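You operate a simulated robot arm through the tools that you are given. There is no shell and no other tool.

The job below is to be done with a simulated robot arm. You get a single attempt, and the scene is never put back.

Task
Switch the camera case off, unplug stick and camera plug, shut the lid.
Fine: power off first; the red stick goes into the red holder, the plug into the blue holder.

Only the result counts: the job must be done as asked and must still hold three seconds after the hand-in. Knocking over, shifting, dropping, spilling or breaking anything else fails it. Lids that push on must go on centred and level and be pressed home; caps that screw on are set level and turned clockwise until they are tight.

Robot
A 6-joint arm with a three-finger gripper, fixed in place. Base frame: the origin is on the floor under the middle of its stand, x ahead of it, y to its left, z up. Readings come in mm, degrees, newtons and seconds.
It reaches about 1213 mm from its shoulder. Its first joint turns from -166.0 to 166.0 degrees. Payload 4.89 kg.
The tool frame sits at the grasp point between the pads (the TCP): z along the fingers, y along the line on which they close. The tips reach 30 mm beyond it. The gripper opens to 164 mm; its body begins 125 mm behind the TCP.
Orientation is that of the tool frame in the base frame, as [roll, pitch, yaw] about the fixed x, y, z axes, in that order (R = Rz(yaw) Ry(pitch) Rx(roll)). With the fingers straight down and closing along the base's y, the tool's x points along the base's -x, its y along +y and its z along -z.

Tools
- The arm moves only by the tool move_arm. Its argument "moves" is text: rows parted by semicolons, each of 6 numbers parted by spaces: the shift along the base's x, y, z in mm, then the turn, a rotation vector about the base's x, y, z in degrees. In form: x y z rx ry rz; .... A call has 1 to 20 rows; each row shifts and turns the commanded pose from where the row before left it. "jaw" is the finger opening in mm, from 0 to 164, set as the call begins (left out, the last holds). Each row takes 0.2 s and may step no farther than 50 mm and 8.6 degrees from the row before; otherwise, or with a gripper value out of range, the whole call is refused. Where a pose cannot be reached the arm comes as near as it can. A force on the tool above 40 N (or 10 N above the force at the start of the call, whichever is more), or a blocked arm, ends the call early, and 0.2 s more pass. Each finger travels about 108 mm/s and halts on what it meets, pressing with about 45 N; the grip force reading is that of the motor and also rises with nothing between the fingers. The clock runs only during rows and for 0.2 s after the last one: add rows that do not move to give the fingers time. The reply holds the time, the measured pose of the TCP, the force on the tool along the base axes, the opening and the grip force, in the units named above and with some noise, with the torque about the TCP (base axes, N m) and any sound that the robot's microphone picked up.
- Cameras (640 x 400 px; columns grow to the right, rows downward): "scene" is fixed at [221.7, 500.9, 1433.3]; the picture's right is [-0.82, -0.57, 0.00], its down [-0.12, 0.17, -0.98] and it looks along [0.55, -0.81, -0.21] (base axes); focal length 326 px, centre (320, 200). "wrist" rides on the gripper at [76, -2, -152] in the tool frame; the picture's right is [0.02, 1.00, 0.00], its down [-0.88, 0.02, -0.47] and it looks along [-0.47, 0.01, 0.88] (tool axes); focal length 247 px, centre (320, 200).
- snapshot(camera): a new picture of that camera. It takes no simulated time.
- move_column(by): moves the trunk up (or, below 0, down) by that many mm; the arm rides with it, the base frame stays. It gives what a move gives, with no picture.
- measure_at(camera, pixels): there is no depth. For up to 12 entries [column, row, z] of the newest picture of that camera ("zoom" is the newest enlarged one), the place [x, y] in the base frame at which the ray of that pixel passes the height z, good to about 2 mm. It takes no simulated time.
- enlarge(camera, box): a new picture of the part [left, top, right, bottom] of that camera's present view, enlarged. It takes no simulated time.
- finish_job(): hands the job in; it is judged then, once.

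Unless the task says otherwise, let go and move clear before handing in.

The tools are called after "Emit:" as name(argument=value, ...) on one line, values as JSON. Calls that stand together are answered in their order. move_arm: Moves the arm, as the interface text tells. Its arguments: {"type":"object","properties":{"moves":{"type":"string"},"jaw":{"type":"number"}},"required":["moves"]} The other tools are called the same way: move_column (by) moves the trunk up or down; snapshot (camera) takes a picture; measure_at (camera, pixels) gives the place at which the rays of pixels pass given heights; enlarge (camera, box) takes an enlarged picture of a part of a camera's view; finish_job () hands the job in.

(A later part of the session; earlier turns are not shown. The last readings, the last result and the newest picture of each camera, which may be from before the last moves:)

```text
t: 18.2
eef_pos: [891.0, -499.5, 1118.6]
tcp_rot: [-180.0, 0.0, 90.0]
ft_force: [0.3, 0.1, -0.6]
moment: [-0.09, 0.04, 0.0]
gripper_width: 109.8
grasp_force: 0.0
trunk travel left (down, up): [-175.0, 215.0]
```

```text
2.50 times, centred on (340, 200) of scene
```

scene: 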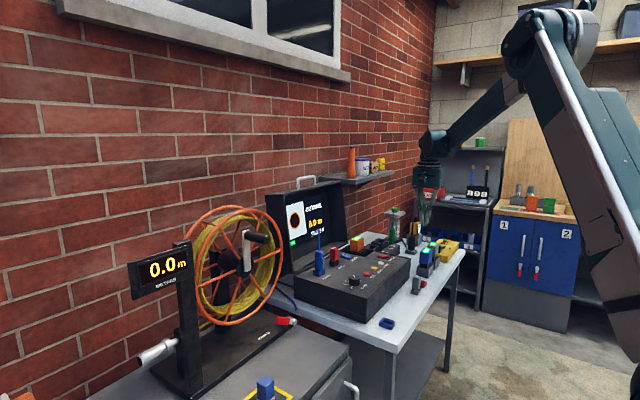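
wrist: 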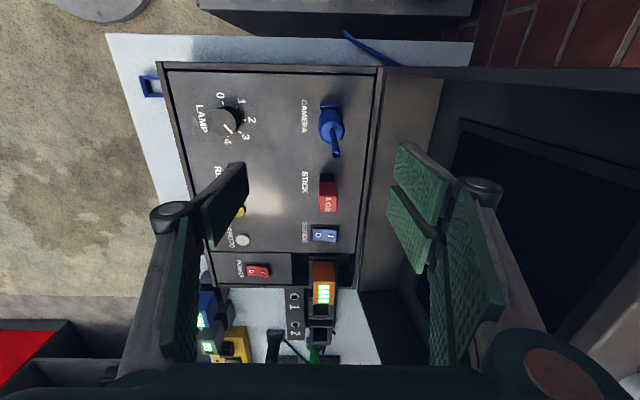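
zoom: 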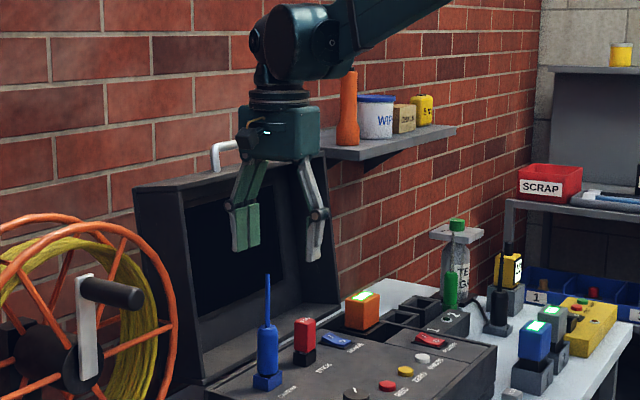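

The reach is fine. I'll enlarge on plug and stick and measure x, plus the lid's rim position behind them.

Emit:
enlarge(camera="wrist", box=[290, 80, 418, 160])

Emit:
measure_at(camera="zoom", pixels=[[320, 200, 900]])

Emit:
enlarge(camera="wrist", box=[290, 155, 418, 235])

Emit:
enlarge(camera="scene", box=[290, 220, 370, 290])

```text
5.00 times, centred on (354, 120) of wrist
```

zoom: 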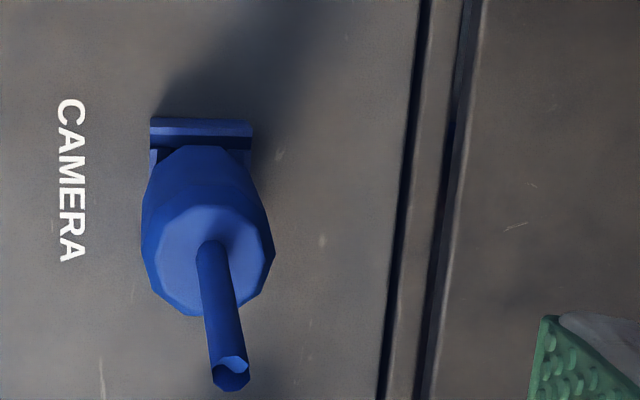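

```text
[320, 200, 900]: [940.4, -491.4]
```

```text
5.00 times, centred on (354, 195) of wrist
```

zoom: 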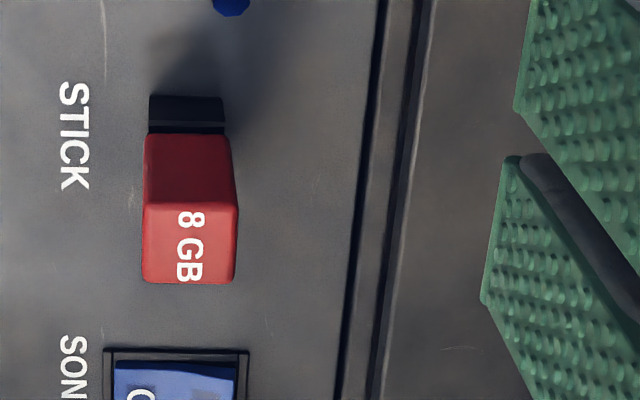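

```text
5.71 times, centred on (330, 255) of scene
```

zoom: 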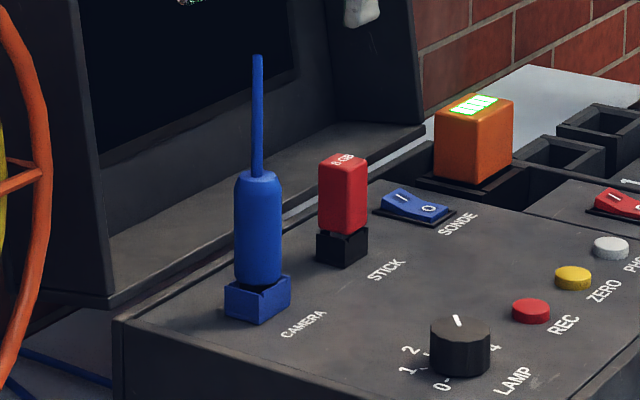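

Now I measure edges: stick top face columns 142–240, its black socket 149–224; plug body 141–275, its socket 150–252; lid gap lines near columns 340–380.

Emit:
enlarge(camera="wrist", box=[290, 155, 418, 235])

Emit:
measure_at(camera="zoom", pixels=[[149, 97, 880], [224, 97, 880], [149, 97, 892], [224, 97, 892], [145, 135, 895], [232, 135, 895], [142, 203, 945], [240, 203, 945], [142, 283, 945], [236, 283, 945], [345, 250, 877], [375, 250, 880]])

Emit:
enlarge(camera="wrist", box=[290, 80, 418, 160])

Emit:
measure_at(camera="zoom", pixels=[[150, 118, 895], [252, 122, 895], [150, 118, 880], [252, 122, 880], [145, 250, 970], [273, 250, 970], [198, 245, 980], [229, 243, 980], [209, 375, 1055], [249, 375, 1055], [229, 390, 1055], [210, 315, 975]])

Emit:
measure_at(camera="scene", pixels=[[315.0, 266.0, 880], [319.0, 276.9, 880], [325.1, 268.5, 885], [319, 230, 1055], [334, 249, 945], [334, 249, 940]])

```text
5.00 times, centred on (354, 195) of wrist
```

zoom: 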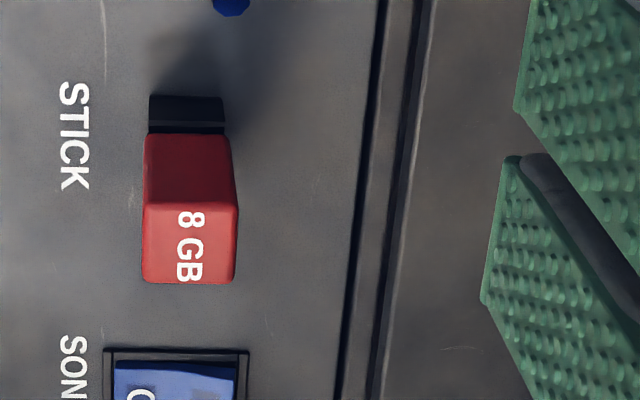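

```text
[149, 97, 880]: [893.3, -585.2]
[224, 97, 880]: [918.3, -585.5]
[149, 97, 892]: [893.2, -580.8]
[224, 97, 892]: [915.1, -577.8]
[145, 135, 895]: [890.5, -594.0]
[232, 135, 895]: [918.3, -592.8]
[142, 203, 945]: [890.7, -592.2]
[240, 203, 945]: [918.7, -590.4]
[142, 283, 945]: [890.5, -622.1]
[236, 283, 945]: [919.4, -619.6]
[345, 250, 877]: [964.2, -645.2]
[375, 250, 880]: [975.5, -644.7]
```

```text
5.00 times, centred on (354, 120) of wrist
```

zoom: 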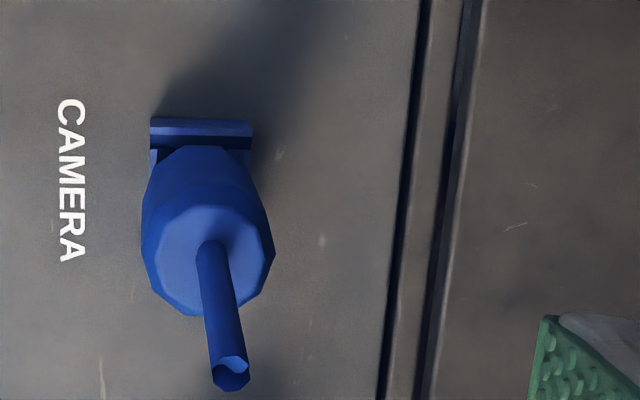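

```text
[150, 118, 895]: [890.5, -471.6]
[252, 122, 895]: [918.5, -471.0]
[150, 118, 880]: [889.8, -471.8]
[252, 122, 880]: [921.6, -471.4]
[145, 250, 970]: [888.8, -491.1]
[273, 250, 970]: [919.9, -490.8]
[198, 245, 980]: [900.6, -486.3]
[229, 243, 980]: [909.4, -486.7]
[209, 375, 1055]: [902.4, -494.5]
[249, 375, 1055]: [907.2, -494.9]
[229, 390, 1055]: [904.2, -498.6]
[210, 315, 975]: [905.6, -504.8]
```

```text
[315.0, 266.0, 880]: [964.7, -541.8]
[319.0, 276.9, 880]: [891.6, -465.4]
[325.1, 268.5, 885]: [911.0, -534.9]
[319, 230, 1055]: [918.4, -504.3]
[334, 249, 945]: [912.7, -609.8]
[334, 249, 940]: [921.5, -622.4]
```

Plug centre ≈ (904.8,-491.5), stick centre ≈ (904.8,-600), body tops ≈ 975 and 950, panel end x 964, lid rim from x 975. I'll take the plug first (its tall cable would otherwise be in the way): align above it with the jaw at 64.

Emit:
move_arm(moves="13.8 8 0 0 0 0; 0 0 0 0 0 0; 0 0 -10 0 0 0; 0 0 0 0 0 0", jaw=64)

Emit:
snapshot(camera="wrist")

Emit:
enlarge(camera="scene", box=[280, 170, 376, 290])

```text
t: 19.2
eef_pos: [904.3, -492.5, 1109.0]
tcp_rot: [179.9, 0.0, 90.0]
ft_force: [0.9, 0.9, 0.6]
moment: [-0.01, 0.03, -0.01]
gripper_width: 64.1
grasp_force: 0.1
trunk travel left (down, up): [-175.0, 215.0]
```

```text
taken
```

wrist: 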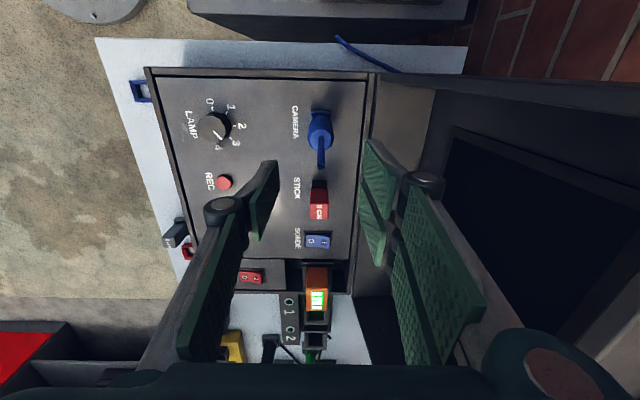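

```text
3.33 times, centred on (328, 230) of scene
```

zoom: 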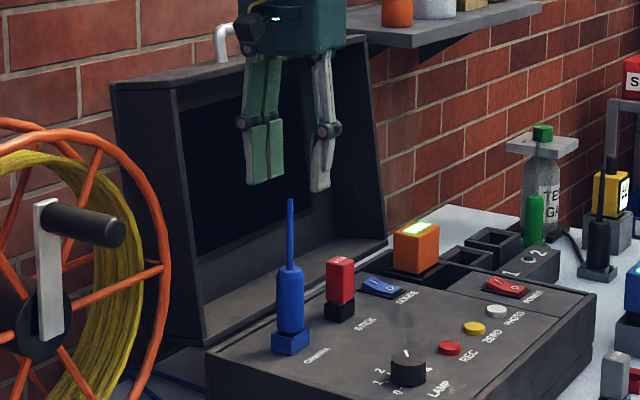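

The cable tip at scene zoom (290,200) lies right between the fingers. I'll descend to TCP z ≈ 950 around the plug body.

Emit:
move_arm(moves="0.3 0.7 -32 0 0 0; 0 0 -32 0 0 0; 0 0 -32 0 0 0; 0 0 -32 0 0 0; 0 0 -31 0 0 0; 0 0 0 0 0 0")

Emit:
snapshot(camera="wrist")

Emit:
enlarge(camera="scene", box=[280, 190, 376, 290])

```text
t: 20.6
eef_pos: [905.6, -490.2, 949.4]
tcp_rot: [179.9, -0.1, 90.1]
ft_force: [0.4, -1.0, -1.4]
moment: [0.02, 0.0, -0.01]
gripper_width: 64.3
grasp_force: 0.0
trunk travel left (down, up): [-175.0, 215.0]
```

```text
taken
```

wrist: 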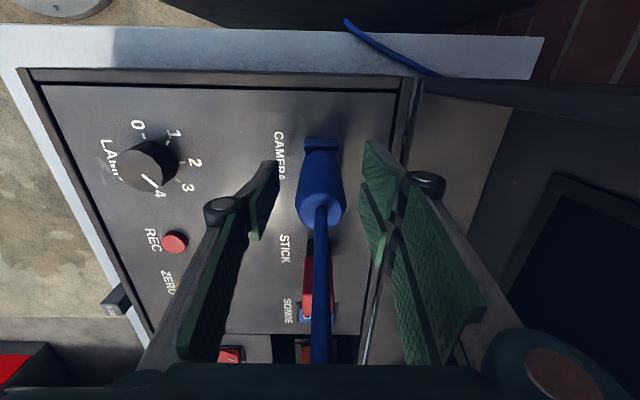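

```text
4.00 times, centred on (328, 240) of scene
```

zoom: 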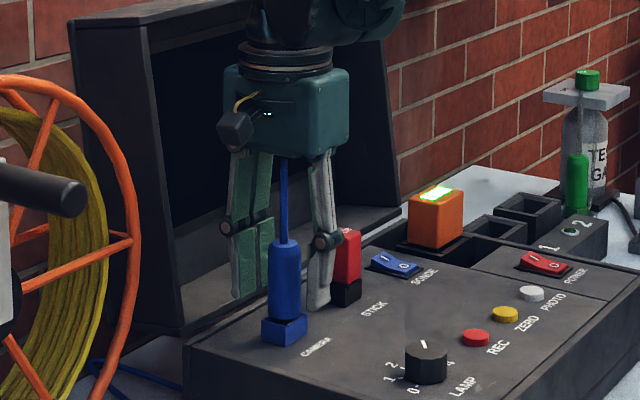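

The plug body sits centred between the fingers (wrist columns 298–345 between pads at 278 and 363). I'll close the jaw.

Emit:
move_arm(moves="0 0 0 0 0 0; 0 0 0 0 0 0; 0 0 0 0 0 0", jaw=10)

Emit:
snapshot(camera="wrist")

Emit:
enlarge(camera="scene", box=[280, 190, 376, 290])

```text
t: 21.4
eef_pos: [905.0, -491.2, 949.0]
tcp_rot: [180.0, 0.0, 90.0]
ft_force: [2.5, -1.2, -2.7]
moment: [-0.03, -0.03, -0.12]
gripper_width: 29.8
grasp_force: 44.8
trunk travel left (down, up): [-175.0, 215.0]
```

```text
taken
```

wrist: 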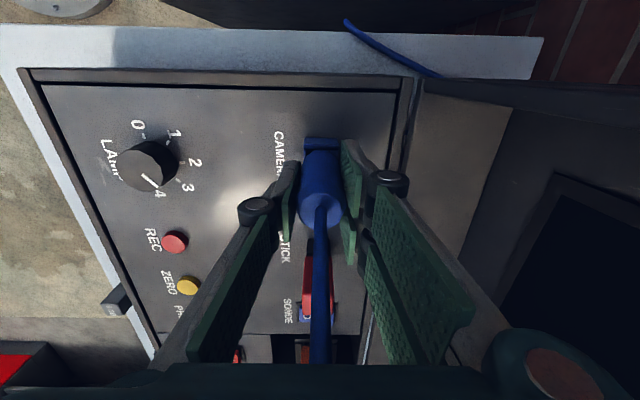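

```text
4.00 times, centred on (328, 240) of scene
```

zoom: 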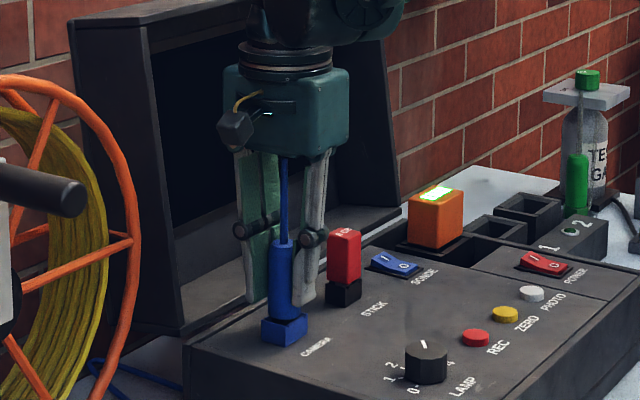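

The grip holds at 29.8 mm with 44.8 N and nearly no side force. I'll pull the plug straight up.

Emit:
move_arm(moves="0 0 4 0 0 0; 0 0 6 0 0 0; 0 0 10 0 0 0; 0 0 15 0 0 0; 0 0 20 0 0 0; 0 0 20 0 0 0; 0 0 0 0 0 0")

Emit:
snapshot(camera="wrist")

Emit:
enlarge(camera="scene", box=[280, 170, 376, 290])

```text
t: 23.0
eef_pos: [902.8, -491.4, 1024.4]
tcp_rot: [-180.0, 0.1, 90.1]
ft_force: [-0.5, -0.3, -0.3]
moment: [-0.02, -0.03, -0.04]
gripper_width: 30.1
grasp_force: 45.8
trunk travel left (down, up): [-175.0, 215.0]
```

```text
taken
```

wrist: 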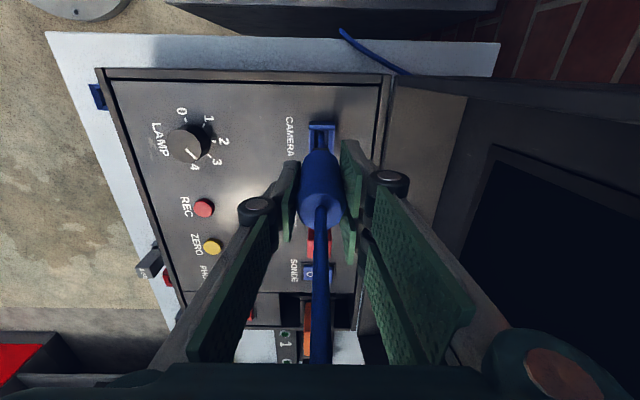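

```text
3.33 times, centred on (328, 230) of scene
```

zoom: 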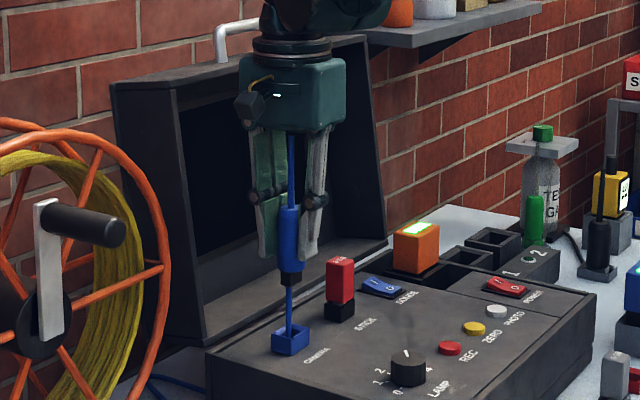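

The plug is out, but below its dark tip there is a thin blue line down to the socket at zoom (289,305). I'll zoom in on it.

Emit:
enlarge(camera="scene", box=[296, 225, 344, 275])

Emit:
enlarge(camera="wrist", box=[270, 100, 382, 170])

```text
8.00 times, centred on (320, 250) of scene
```

zoom: 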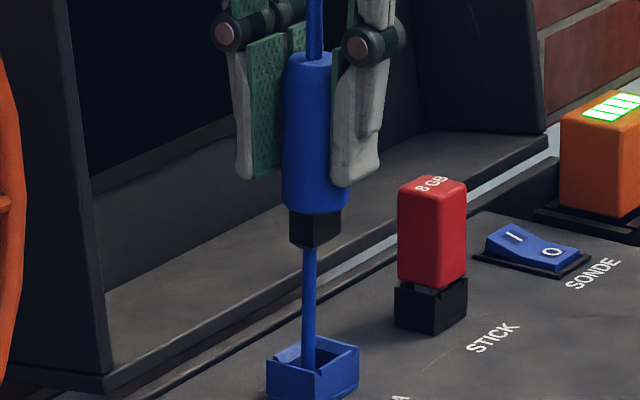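

```text
5.71 times, centred on (326, 135) of wrist
```

zoom: 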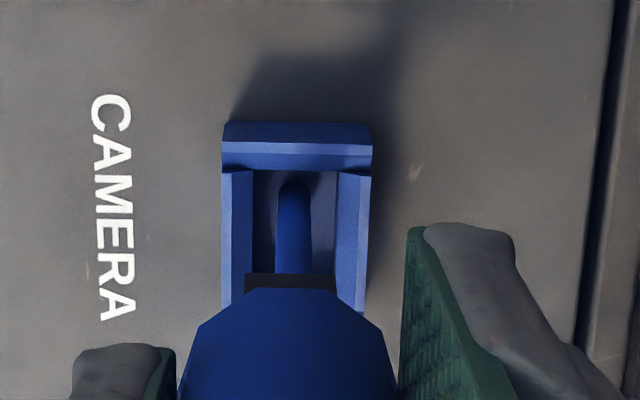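

The rod's round end is still in the socket. I'll raise another 60 mm and check whether it moves with the plug.

Emit:
move_arm(moves="0 0 20 0 0 0; 0 0 20 0 0 0; 0 0 20 0 0 0; 0 0 0 0 0 0")

Emit:
enlarge(camera="scene", box=[280, 190, 376, 290])

Emit:
enlarge(camera="wrist", box=[270, 90, 382, 160])

```text
t: 24.0
eef_pos: [903.1, -490.4, 1084.5]
tcp_rot: [-179.9, 0.0, 90.0]
ft_force: [-0.4, 1.1, -0.1]
moment: [0.01, -0.03, -0.01]
gripper_width: 30.1
grasp_force: 45.1
trunk travel left (down, up): [-175.0, 215.0]
```

```text
4.00 times, centred on (328, 240) of scene
```

zoom: 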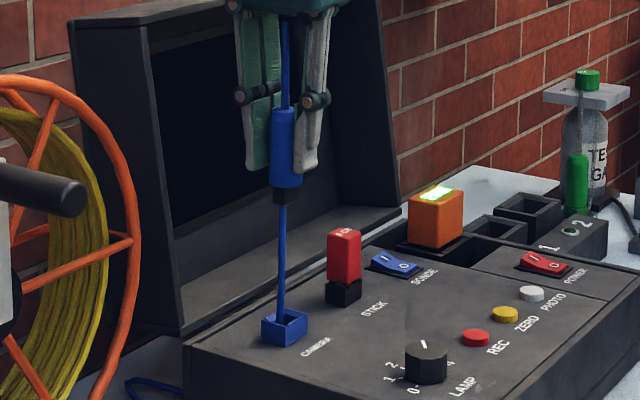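

```text
5.71 times, centred on (326, 125) of wrist
```

zoom: 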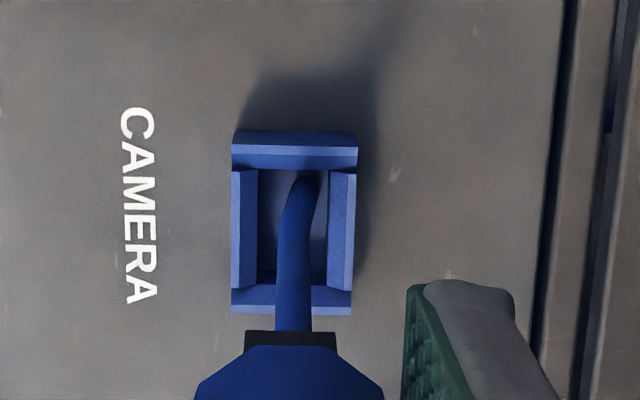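

The blue line is the camera's flexible cable trailing along with no force (readings near 0), so it is only a lead. I'll carry the plug to above the blue holder while turning it 90° so its long side lies along x.

Emit:
move_arm(moves="-27.5 2.7 0 0 0 8.2; -27.5 2.7 0 0 0 8.2; -27.5 2.7 0 0 0 8.2; -27.5 2.7 0 0 0 8.2; -27.5 2.7 0 0 0 8.2; -27.5 2.7 0 0 0 8.2; -27.5 2.7 0 0 0 8.2; -27.5 2.7 0 0 0 8.2; -27.5 2.7 0 0 0 8.2; -27.5 2.7 0 0 0 8.2; -27.5 2.5 0 0 0 8; 0 0 0 0 0 0")

Emit:
snapshot(camera="wrist")

Emit:
snapshot(camera="scene")

```text
t: 26.6
eef_pos: [601.1, -461.2, 1084.0]
tcp_rot: [180.0, 0.0, -179.9]
ft_force: [-0.9, 0.4, -1.0]
moment: [-0.05, -0.03, -0.03]
gripper_width: 30.1
grasp_force: 44.7
trunk travel left (down, up): [-175.0, 215.0]
```

```text
taken
```

wrist: 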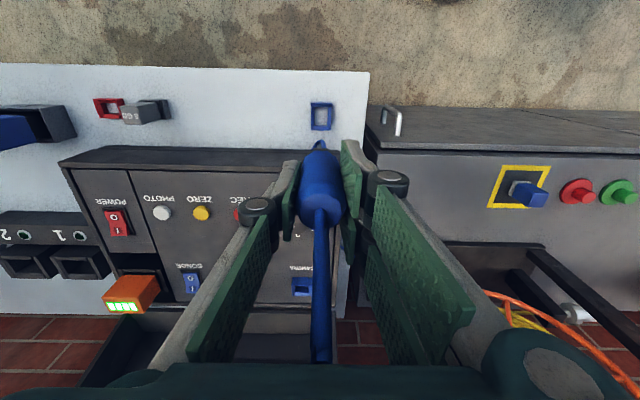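

```text
taken
```

scene: 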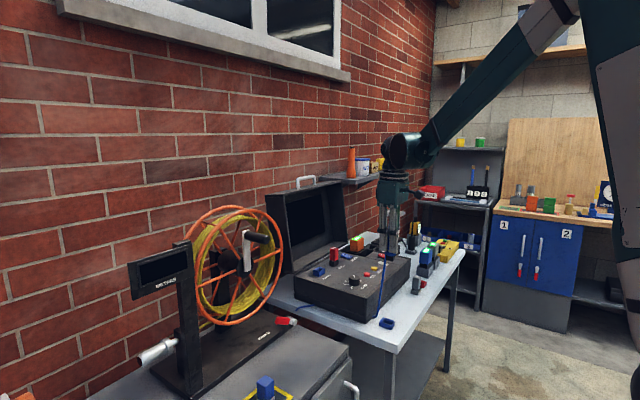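

The plug is over the blue holder at (601.1,-461.2). I'll descend to TCP z ≈ 885 and check the alignment.

Emit:
move_arm(moves="-0.5 0 -40 0 0 0; 0 0 -40 0 0 0; 0 0 -40 0 0 0; 0 0 -40 0 0 0; 0 0 -34 0 0 0; 0 0 0 0 0 0")

Emit:
enlarge(camera="wrist", box=[256, 110, 384, 190])

Emit:
enlarge(camera="scene", box=[354, 283, 418, 333])

```text
t: 28.0
eef_pos: [602.2, -461.6, 889.5]
tcp_rot: [180.0, -0.1, 180.0]
ft_force: [-0.4, -0.1, -0.8]
moment: [0.04, 0.05, 0.01]
gripper_width: 29.7
grasp_force: 44.9
trunk travel left (down, up): [-175.0, 215.0]
```

```text
5.00 times, centred on (320, 150) of wrist
```

zoom: 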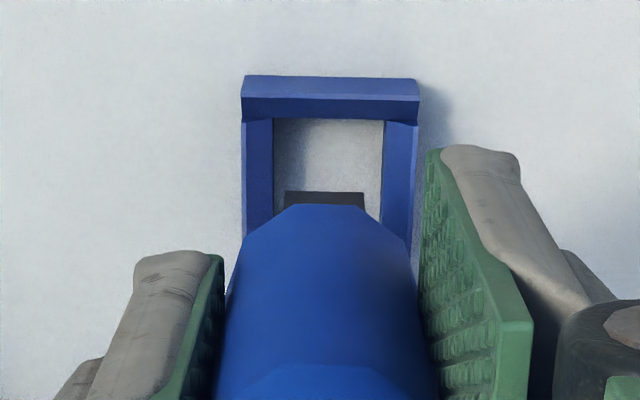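

```text
8.00 times, centred on (386, 308) of scene
```

zoom: 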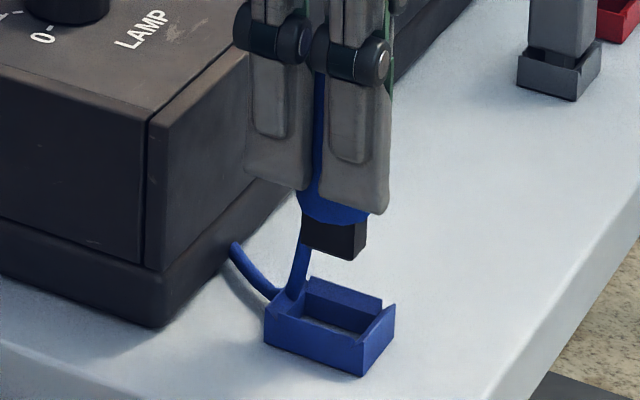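

The tip (zoom columns 285–365) is above the hole (275–383), within about 1–2 mm. I'll correct slightly and lower in small steps while watching the force.

Emit:
move_arm(moves="-1.7 0.5 -8 0 0 0; 0 0 -6 0 0 0; 0 0 -4 0 0 0; 0 0 -4 0 0 0; 0 0 0 0 0 0")

Emit:
enlarge(camera="wrist", box=[256, 110, 384, 190])

Emit:
enlarge(camera="scene", box=[354, 288, 418, 338])

```text
t: 29.2
eef_pos: [599.7, -462.7, 869.1]
tcp_rot: [180.0, 0.0, 180.0]
ft_force: [-0.6, 0.0, -0.8]
moment: [0.02, 0.0, 0.0]
gripper_width: 29.7
grasp_force: 45.1
trunk travel left (down, up): [-175.0, 215.0]
```

```text
5.00 times, centred on (320, 150) of wrist
```

zoom: 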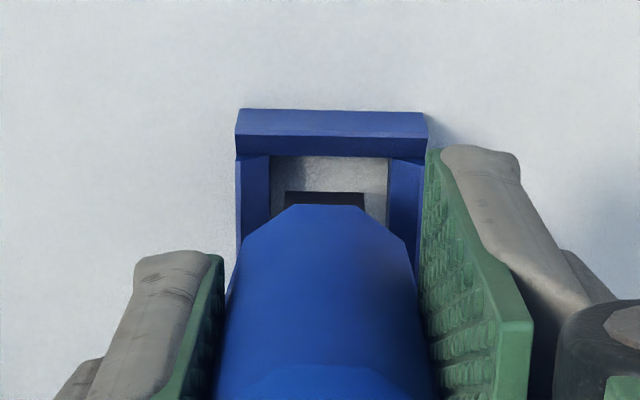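

```text
8.00 times, centred on (386, 313) of scene
```

zoom: 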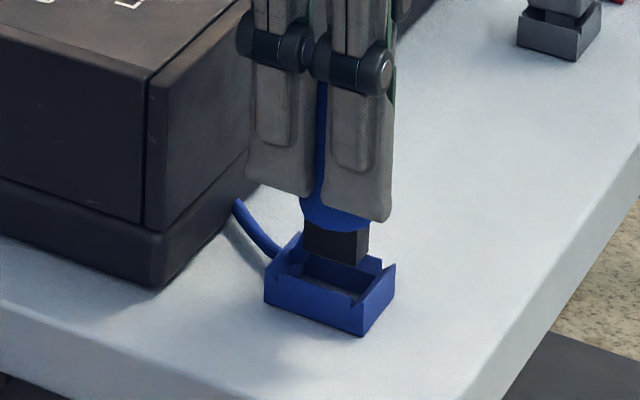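

The tip is entering the funnel, about 1 mm off in y. I'll shift 1 mm and continue down.

Emit:
move_arm(moves="0 1 -3 0 0 0; 0 0 -3 0 0 0; 0 0 -3 0 0 0; 0 0 -3 0 0 0; 0 0 0 0 0 0")

Emit:
enlarge(camera="scene", box=[354, 288, 418, 338])

```text
t: 30.4
eef_pos: [598.9, -460.3, 857.2]
tcp_rot: [179.9, 0.0, -180.0]
ft_force: [1.1, -0.2, -1.0]
moment: [0.03, 0.0, -0.02]
gripper_width: 29.8
grasp_force: 45.1
trunk travel left (down, up): [-175.0, 215.0]
```

```text
8.00 times, centred on (386, 313) of scene
```

zoom: 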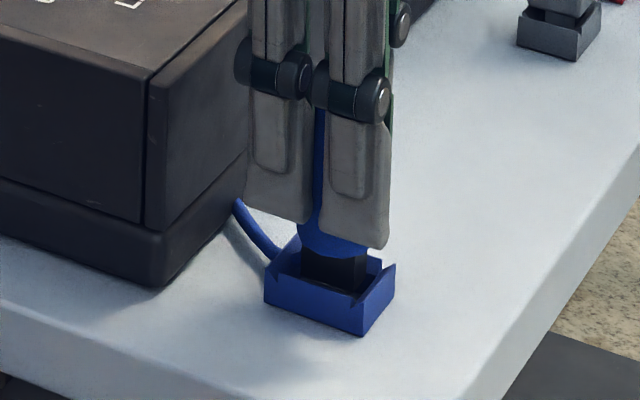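

The tip is in the throat with no contact force. I'll continue in 2 mm steps.

Emit:
move_arm(moves="0 0 -2 0 0 0; 0 0 -2 0 0 0; 0 0 -1.5 0 0 0; 0 0 0 0 0 0")

Emit:
enlarge(camera="scene", box=[354, 288, 418, 338])

```text
t: 31.4
eef_pos: [600.2, -460.1, 850.6]
tcp_rot: [-180.0, -0.1, 180.0]
ft_force: [0.2, -0.8, -1.8]
moment: [0.01, -0.01, -0.02]
gripper_width: 29.8
grasp_force: 44.8
trunk travel left (down, up): [-175.0, 215.0]
```

```text
8.00 times, centred on (386, 313) of scene
```

zoom: 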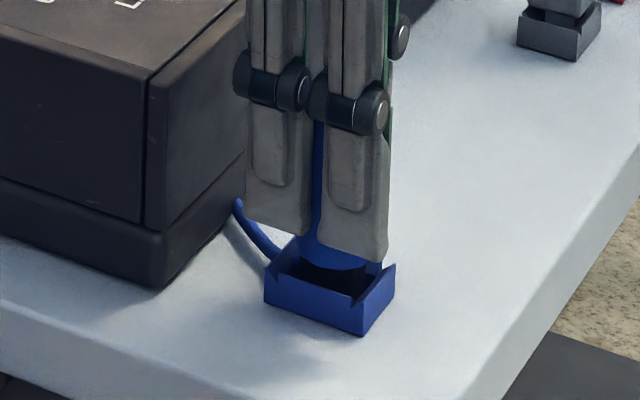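

Still no contact force. I'll lower a bit more.

Emit:
move_arm(moves="0 0 -1.5 0 0 0; 0 0 -1.5 0 0 0; 0 0 0 0 0 0")

Emit:
enlarge(camera="scene", box=[354, 288, 418, 338])

Emit:
enlarge(camera="wrist", box=[256, 110, 384, 190])

```text
t: 32.2
eef_pos: [600.1, -461.1, 848.5]
tcp_rot: [-179.9, 0.1, -180.0]
ft_force: [0.7, -0.4, -0.7]
moment: [-0.01, 0.01, 0.04]
gripper_width: 29.8
grasp_force: 44.9
trunk travel left (down, up): [-175.0, 215.0]
```

```text
8.00 times, centred on (386, 313) of scene
```

zoom: 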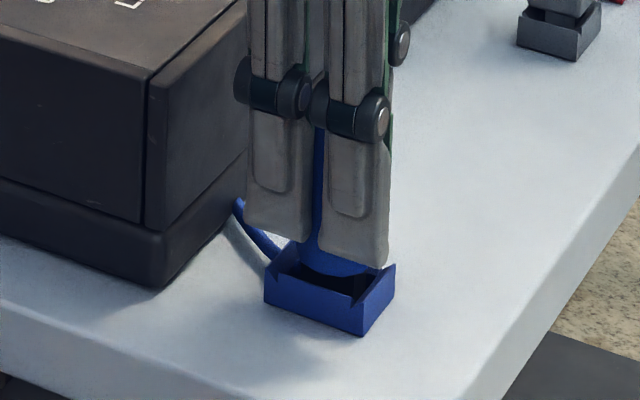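

```text
5.00 times, centred on (320, 150) of wrist
```

zoom: 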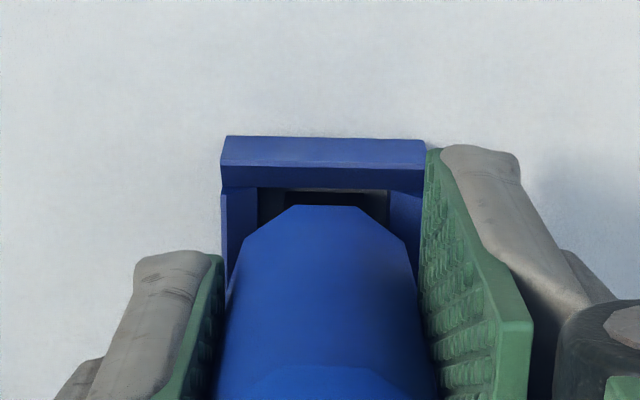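

No contact yet; I'll keep lowering gently until force shows.

Emit:
move_arm(moves="0 0 -1 0 0 0; 0 0 -1 0 0 0; 0 0 -1 0 0 0; 0 0 0 0 0 0")

```text
t: 33.2
eef_pos: [598.5, -460.3, 846.3]
tcp_rot: [-179.9, 0.1, -179.9]
ft_force: [5.4, -3.2, 37.4]
moment: [-0.2, -0.27, 0.0]
gripper_width: 29.7
grasp_force: 44.9
trunk travel left (down, up): [-175.0, 215.0]
```

37 N upward: the plug is seated on the bottom. I'll relieve the pressure by 0.8 mm and open the jaw.

Emit:
move_arm(moves="0 0 0.8 0 0 0; 0 0 0 0 0 0")

Emit:
move_arm(moves="0 0 0 0 0 0; 0 0 0 0 0 0; 0 0 0 0 0 0", jaw=60)

Emit:
enlarge(camera="scene", box=[344, 268, 424, 338])

Emit:
enlarge(camera="wrist", box=[256, 110, 384, 230])

```text
t: 33.8
eef_pos: [598.5, -461.1, 846.2]
tcp_rot: [-180.0, 0.0, -179.9]
ft_force: [1.3, 1.1, 25.4]
moment: [0.16, -0.05, 0.01]
gripper_width: 29.9
grasp_force: 44.7
trunk travel left (down, up): [-175.0, 215.0]
```

```text
t: 34.6
eef_pos: [598.9, -461.3, 846.8]
tcp_rot: [180.0, -0.1, -179.9]
ft_force: [0.2, 0.3, 0.5]
moment: [-0.03, 0.0, 0.04]
gripper_width: 60.2
grasp_force: 0.0
trunk travel left (down, up): [-175.0, 215.0]
```

```text
5.71 times, centred on (384, 303) of scene
```

zoom: 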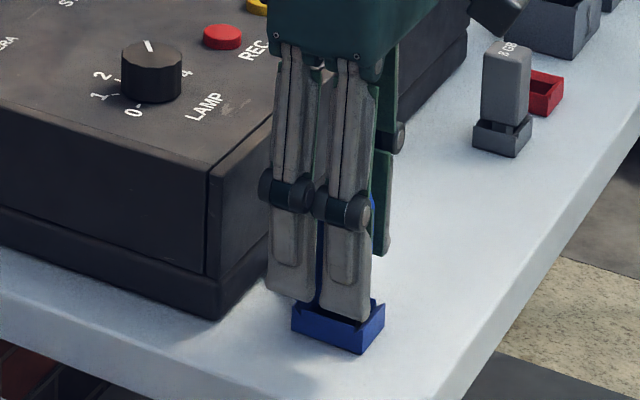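

```text
3.33 times, centred on (320, 170) of wrist
```

zoom: 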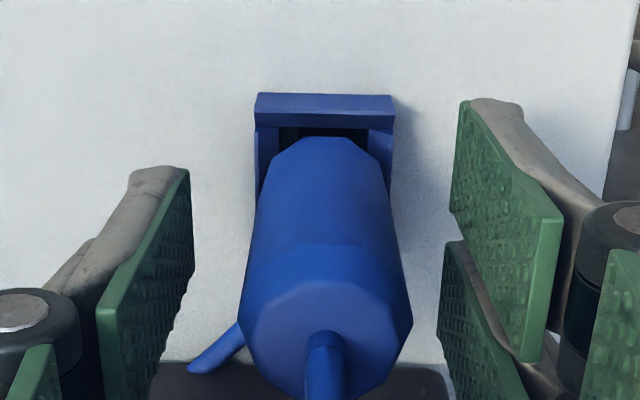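

The plug stands seated in the blue holder. I'll retract straight up past the cable stub.

Emit:
move_arm(moves="0 0 20 0 0 0; 0 0 40 0 0 0; 0 0 45 0 0 0; 0 0 45 0 0 0; 0 0 45 0 0 0; 0 0 45 0 0 0; 0 0 0 0 0 0")

Emit:
snapshot(camera="wrist")

Emit:
enlarge(camera="scene", box=[290, 220, 434, 340])

```text
t: 36.2
eef_pos: [599.4, -461.3, 1085.6]
tcp_rot: [-180.0, 0.0, -180.0]
ft_force: [-1.0, 0.5, 0.5]
moment: [-0.07, -0.05, 0.01]
gripper_width: 60.1
grasp_force: 0.0
trunk travel left (down, up): [-175.0, 215.0]
```

```text
taken
```

wrist: 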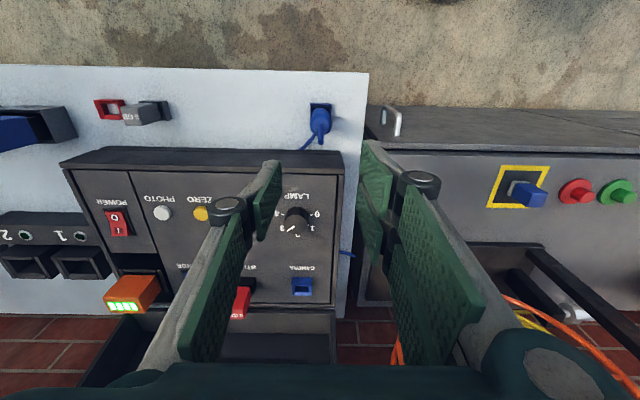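

```text
3.33 times, centred on (362, 280) of scene
```

zoom: 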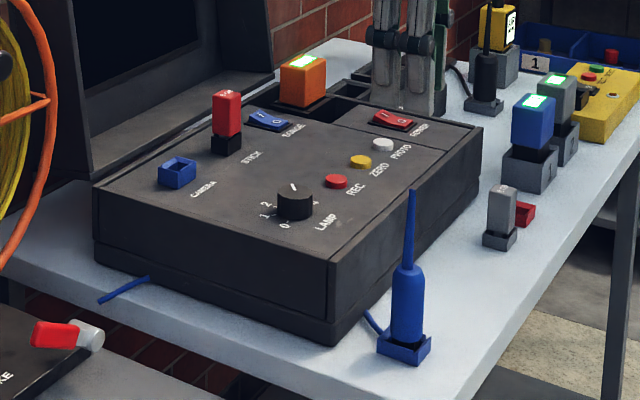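

The plug stands upright in the blue holder. Next the stick: I'll go to y = -600 with the present orientation to refine the stick's y from a view with no sideways parallax.

Emit:
move_arm(moves="31.8 -23.1 0 0 0 0; 31.8 -23.1 0 0 0 0; 31.8 -23.1 0 0 0 0; 31.8 -23.1 0 0 0 0; 31.8 -23.1 0 0 0 0; 31.8 -23.1 0 0 0 0; 0 0 0 0 0 0", jaw=110)

Emit:
snapshot(camera="wrist")

Emit:
enlarge(camera="wrist", box=[272, 170, 400, 250])

```text
t: 37.8
eef_pos: [790.3, -599.8, 1083.8]
tcp_rot: [180.0, -0.1, -180.0]
ft_force: [0.7, -1.7, 0.0]
moment: [0.06, 0.1, -0.02]
gripper_width: 109.9
grasp_force: 0.0
trunk travel left (down, up): [-175.0, 215.0]
```

```text
taken
```

wrist: 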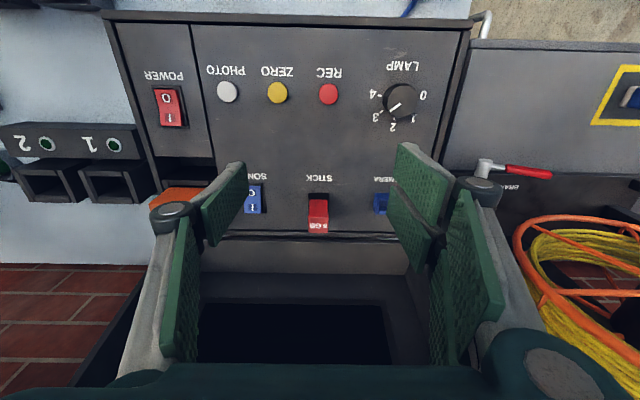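

```text
5.00 times, centred on (336, 210) of wrist
```

zoom: 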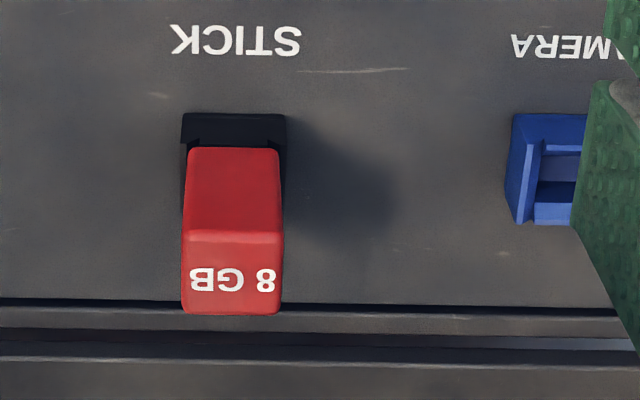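

Emit:
measure_at(camera="zoom", pixels=[[182, 115, 880], [286, 115, 880], [187, 148, 897], [279, 148, 897], [181, 235, 952], [283, 235, 952], [183, 312, 952], [281, 314, 952], [181, 270, 952], [283, 270, 952], [514, 115, 880]])

```text
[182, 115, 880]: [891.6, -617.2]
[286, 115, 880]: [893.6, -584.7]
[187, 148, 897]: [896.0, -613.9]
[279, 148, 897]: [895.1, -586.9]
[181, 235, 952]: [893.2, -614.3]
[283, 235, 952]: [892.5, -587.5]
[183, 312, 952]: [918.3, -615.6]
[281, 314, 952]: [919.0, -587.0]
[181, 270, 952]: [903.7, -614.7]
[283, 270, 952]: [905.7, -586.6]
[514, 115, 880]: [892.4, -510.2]
```

Stick centre is (905.2,-600.8). I'll turn -90° while moving above it and set the jaw to 60.

Emit:
move_arm(moves="10.4 -0.1 0 0 0 -8.2; 10.4 -0.1 0 0 0 -8.2; 10.4 -0.1 0 0 0 -8.2; 10.4 -0.1 0 0 0 -8.2; 10.4 -0.1 0 0 0 -8.2; 10.4 -0.1 0 0 0 -8.2; 10.4 -0.1 0 0 0 -8.2; 10.4 -0.1 0 0 0 -8.2; 10.4 -0.1 0 0 0 -8.2; 10.4 -0.1 0 0 0 -8.2; 10.8 0 0 0 0 -8; 0 0 0 0 0 0", jaw=60)

Emit:
snapshot(camera="wrist")

Emit:
enlarge(camera="scene", box=[280, 170, 376, 290])

```text
t: 40.4
eef_pos: [904.8, -600.5, 1086.0]
tcp_rot: [180.0, -0.1, 89.9]
ft_force: [-0.3, 0.0, 0.6]
moment: [0.04, 0.04, -0.03]
gripper_width: 59.7
grasp_force: 0.1
trunk travel left (down, up): [-175.0, 215.0]
```

```text
taken
```

wrist: 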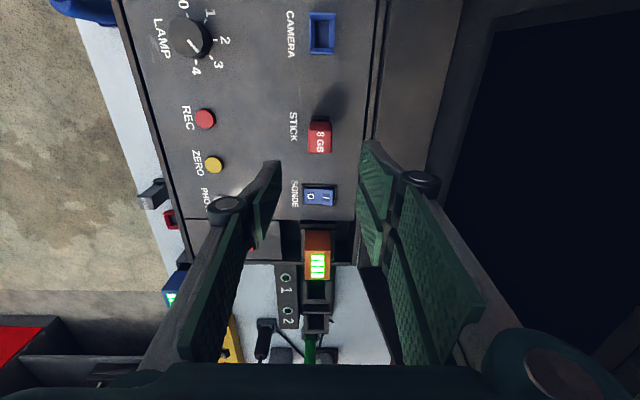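

```text
3.33 times, centred on (328, 230) of scene
```

zoom: 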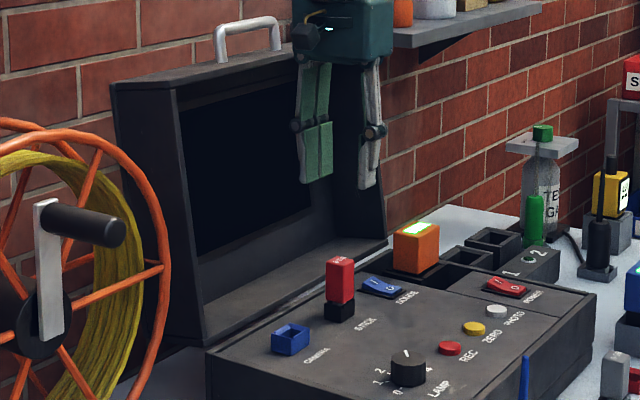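

Stick (columns 309–331) is centred between the pads. I'll descend to TCP z 936.

Emit:
move_arm(moves="0.3 -0.3 -35 0 0 0; 0 0 -35 0 0 0; 0 0 -35 0 0 0; 0 0 -30 0 0 0; 0 0 -15 0 0 0; 0 0 0 0 0 0")

Emit:
enlarge(camera="wrist", box=[240, 120, 400, 220])

Emit:
enlarge(camera="scene", box=[290, 190, 386, 290])

```text
t: 41.8
eef_pos: [904.0, -600.3, 935.9]
tcp_rot: [180.0, 0.0, 90.0]
ft_force: [-0.7, -0.5, 0.3]
moment: [0.02, 0.07, 0.01]
gripper_width: 59.9
grasp_force: 0.0
trunk travel left (down, up): [-175.0, 215.0]
```

```text
4.00 times, centred on (320, 170) of wrist
```

zoom: 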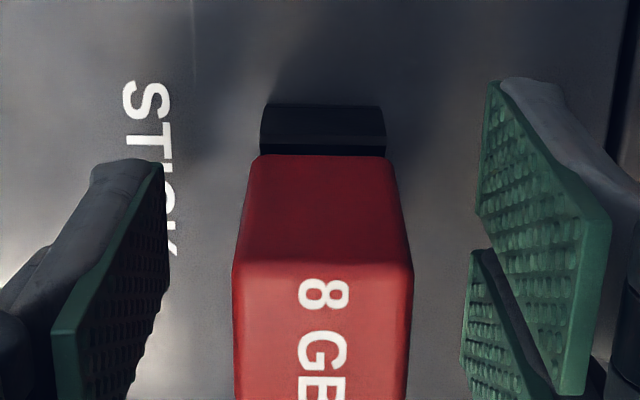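

```text
4.00 times, centred on (338, 240) of scene
```

zoom: 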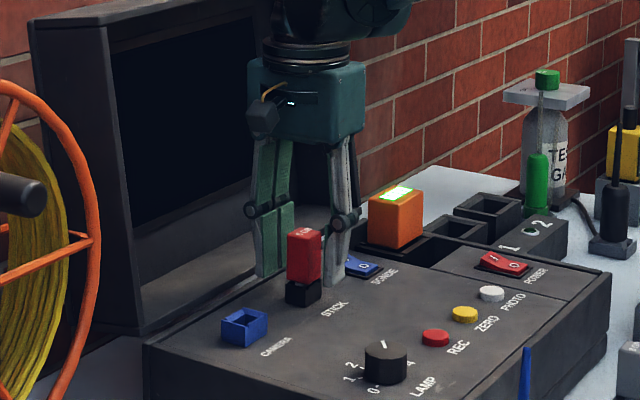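

The stick is centred between the pads. I'll close on it.

Emit:
move_arm(moves="0 0 0 0 0 0; 0 0 0 0 0 0; 0 0 0 0 0 0", jaw=10)

```text
t: 42.6
eef_pos: [905.2, -600.9, 936.2]
tcp_rot: [-180.0, 0.0, 90.0]
ft_force: [6.5, -2.7, 2.7]
moment: [-0.09, -0.23, -0.02]
gripper_width: 26.9
grasp_force: 44.7
trunk travel left (down, up): [-175.0, 215.0]
```

The grip is firm at 26.9 mm. I'll pull the stick straight up.

Emit:
move_arm(moves="0 0 4 0 0 0; 0 0 6 0 0 0; 0 0 10 0 0 0; 0 0 20 0 0 0; 0 0 30 0 0 0; 0 0 30 0 0 0; 0 0 30 0 0 0; 0 0 0 0 0 0")

Emit:
enlarge(camera="scene", box=[280, 170, 376, 290])

Emit:
enlarge(camera="wrist", box=[240, 100, 400, 200])

```text
t: 44.4
eef_pos: [905.2, -600.8, 1066.8]
tcp_rot: [-179.9, 0.0, 90.0]
ft_force: [0.1, 0.1, -0.3]
moment: [-0.02, -0.03, 0.01]
gripper_width: 27.1
grasp_force: 45.5
trunk travel left (down, up): [-175.0, 215.0]
```

```text
3.33 times, centred on (328, 230) of scene
```

zoom: 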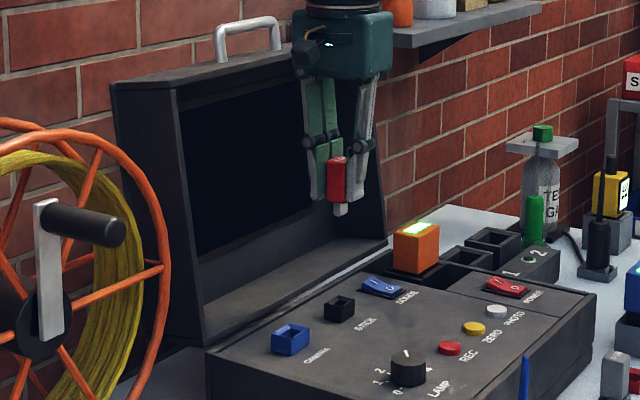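

```text
4.00 times, centred on (320, 150) of wrist
```

zoom: 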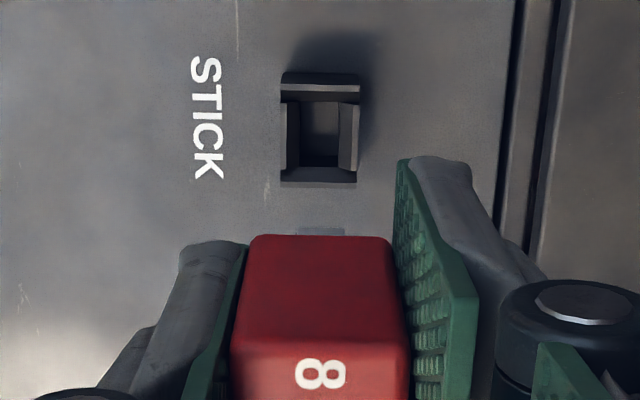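

The stick is out (silver tip below). I'll carry it at height to above the red holder at (594.3,-821) with the same orientation.

Emit:
move_arm(moves="-34.5 -24.5 0 0 0 0; -34.5 -24.5 0 0 0 0; -34.5 -24.5 0 0 0 0; -34.5 -24.5 0 0 0 0; -34.5 -24.5 0 0 0 0; -34.5 -24.5 0 0 0 0; -34.5 -24.5 0 0 0 0; -34.5 -24.5 0 0 0 0; -34.5 -24.5 0 0 0 0; 0 0 0 0 0 0")

Emit:
move_arm(moves="0 0 -40 0 0 0; 0 0 -40 0 0 0; 0 0 -40 0 0 0; 0 0 -40 0 0 0; 0 0 -27 0 0 0; 0 0 0 0 0 0")

Emit:
snapshot(camera="wrist")

Emit:
enlarge(camera="wrist", box=[240, 80, 400, 180])

Emit:
enlarge(camera="scene", box=[386, 233, 466, 303])

```text
t: 46.6
eef_pos: [595.4, -821.8, 1064.6]
tcp_rot: [-179.9, -0.1, 90.0]
ft_force: [0.1, 0.4, -0.8]
moment: [0.05, -0.05, 0.02]
gripper_width: 27.0
grasp_force: 44.5
trunk travel left (down, up): [-175.0, 215.0]
```

```text
t: 48.0
eef_pos: [595.0, -821.2, 879.6]
tcp_rot: [-180.0, -0.1, 90.0]
ft_force: [-0.1, -0.6, -0.9]
moment: [0.0, 0.04, 0.02]
gripper_width: 26.9
grasp_force: 45.0
trunk travel left (down, up): [-175.0, 215.0]
```

```text
taken
```

wrist: 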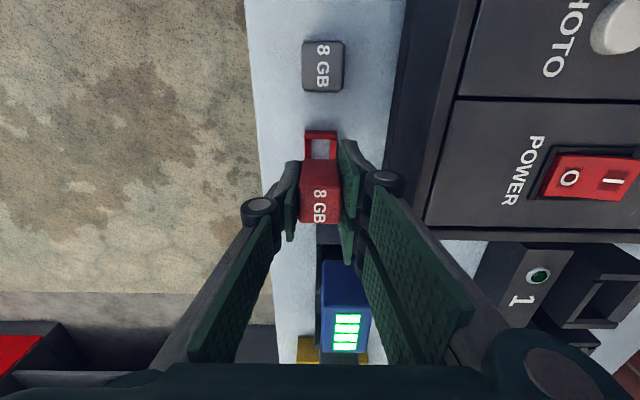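

```text
4.00 times, centred on (320, 130) of wrist
```

zoom: 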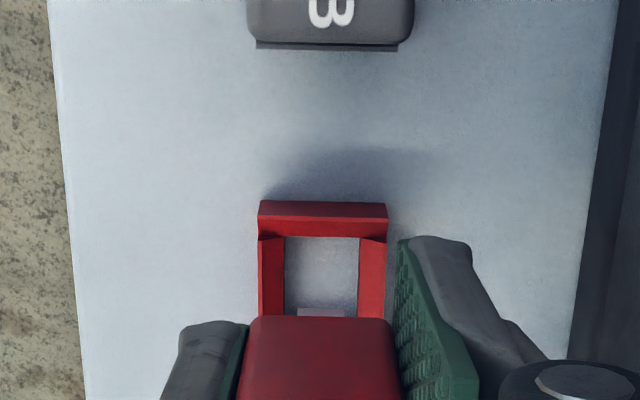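

```text
5.71 times, centred on (426, 268) of scene
```

zoom: 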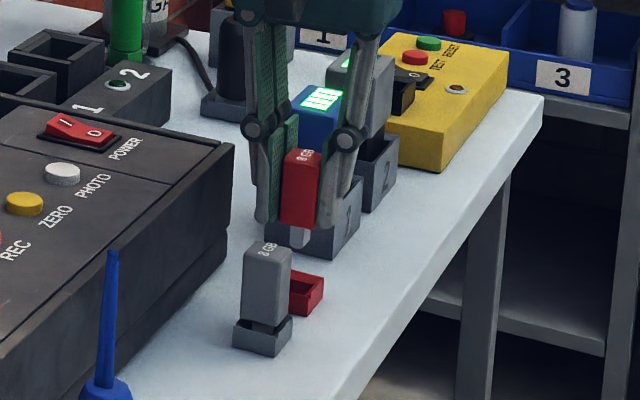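

The silver tip (columns 296–344) is centred over the red hole (285–360). I'll lower in steps.

Emit:
move_arm(moves="-0.5 0 -10 0 0 0; 0 0 -10 0 0 0; 0 0 -5 0 0 0; 0 0 -5 0 0 0; 0 0 0 0 0 0")

Emit:
enlarge(camera="wrist", box=[240, 80, 400, 180])

Emit:
enlarge(camera="scene", box=[396, 253, 460, 303])

```text
t: 49.2
eef_pos: [593.5, -821.1, 849.3]
tcp_rot: [180.0, 0.0, 89.9]
ft_force: [0.2, -0.9, -1.2]
moment: [-0.01, 0.02, -0.03]
gripper_width: 26.9
grasp_force: 45.0
trunk travel left (down, up): [-175.0, 215.0]
```

```text
4.00 times, centred on (320, 130) of wrist
```

zoom: 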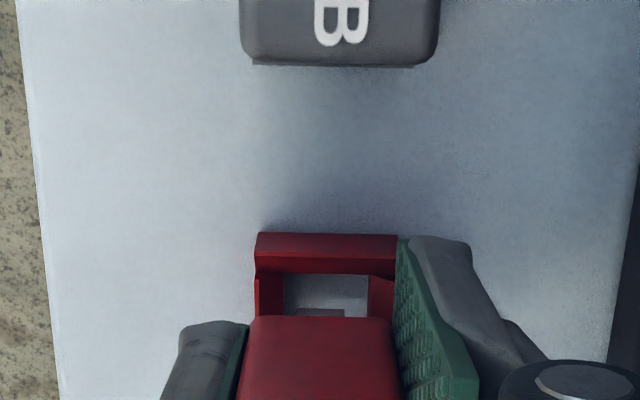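

```text
8.00 times, centred on (428, 278) of scene
```

zoom: 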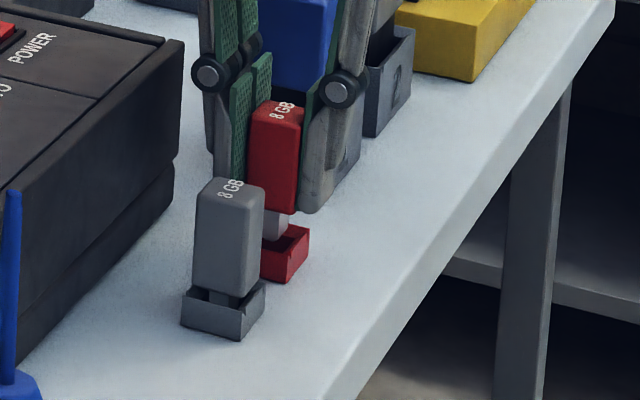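

The tip is entering the funnel, ~1 mm off in x. I'll correct and go on down in 2–3 mm steps.

Emit:
move_arm(moves="1 0 -3 0 0 0; 0 0 -3 0 0 0; 0 0 -3 0 0 0; 0 0 -2 0 0 0; 0 0 -2 0 0 0; 0 0 0 0 0 0")

Emit:
enlarge(camera="scene", box=[396, 253, 460, 303])

```text
t: 50.6
eef_pos: [595.1, -821.1, 835.9]
tcp_rot: [-179.9, 0.1, 90.1]
ft_force: [0.1, 0.6, -0.4]
moment: [0.04, 0.01, 0.01]
gripper_width: 27.1
grasp_force: 44.9
trunk travel left (down, up): [-175.0, 215.0]
```

```text
8.00 times, centred on (428, 278) of scene
```

zoom: 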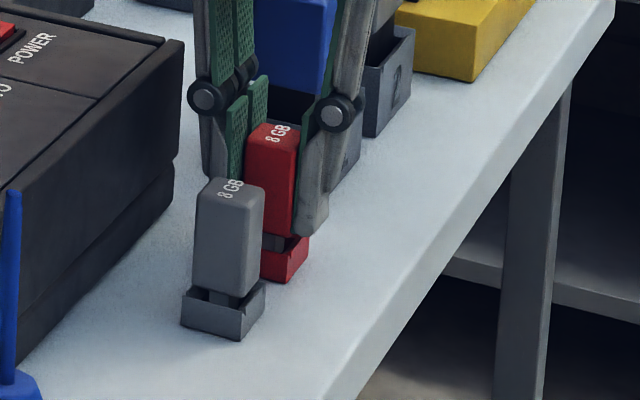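

No contact yet at z 835.9. I'll continue in 1 mm steps.

Emit:
move_arm(moves="0 0 -1 0 0 0; 0 0 -1 0 0 0; 0 0 -1 0 0 0; 0 0 0 0 0 0")

```text
t: 51.6
eef_pos: [595.3, -821.9, 831.6]
tcp_rot: [180.0, 0.1, 90.0]
ft_force: [-0.1, -1.4, 3.9]
moment: [-0.04, 0.02, -0.01]
gripper_width: 27.1
grasp_force: 45.5
trunk travel left (down, up): [-175.0, 215.0]
```

Emit:
move_arm(moves="0 0 -0.7 0 0 0; 0 0 0 0 0 0")

Emit:
enlarge(camera="scene", box=[396, 253, 460, 303])

```text
t: 52.2
eef_pos: [594.3, -820.9, 832.7]
tcp_rot: [-180.0, 0.0, 90.0]
ft_force: [2.1, -5.8, 16.9]
moment: [-0.3, -0.11, 0.03]
gripper_width: 27.0
grasp_force: 45.0
trunk travel left (down, up): [-175.0, 215.0]
```

```text
8.00 times, centred on (428, 278) of scene
```

zoom: 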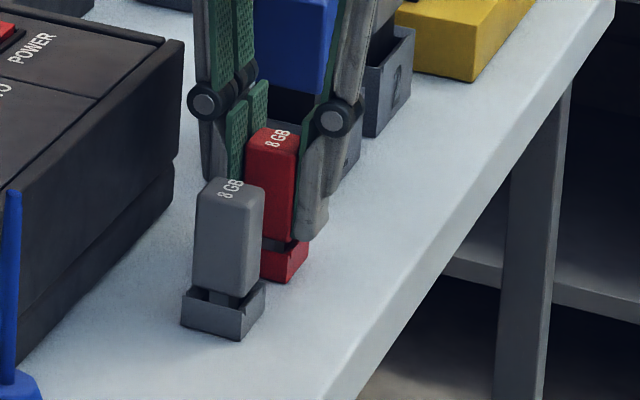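

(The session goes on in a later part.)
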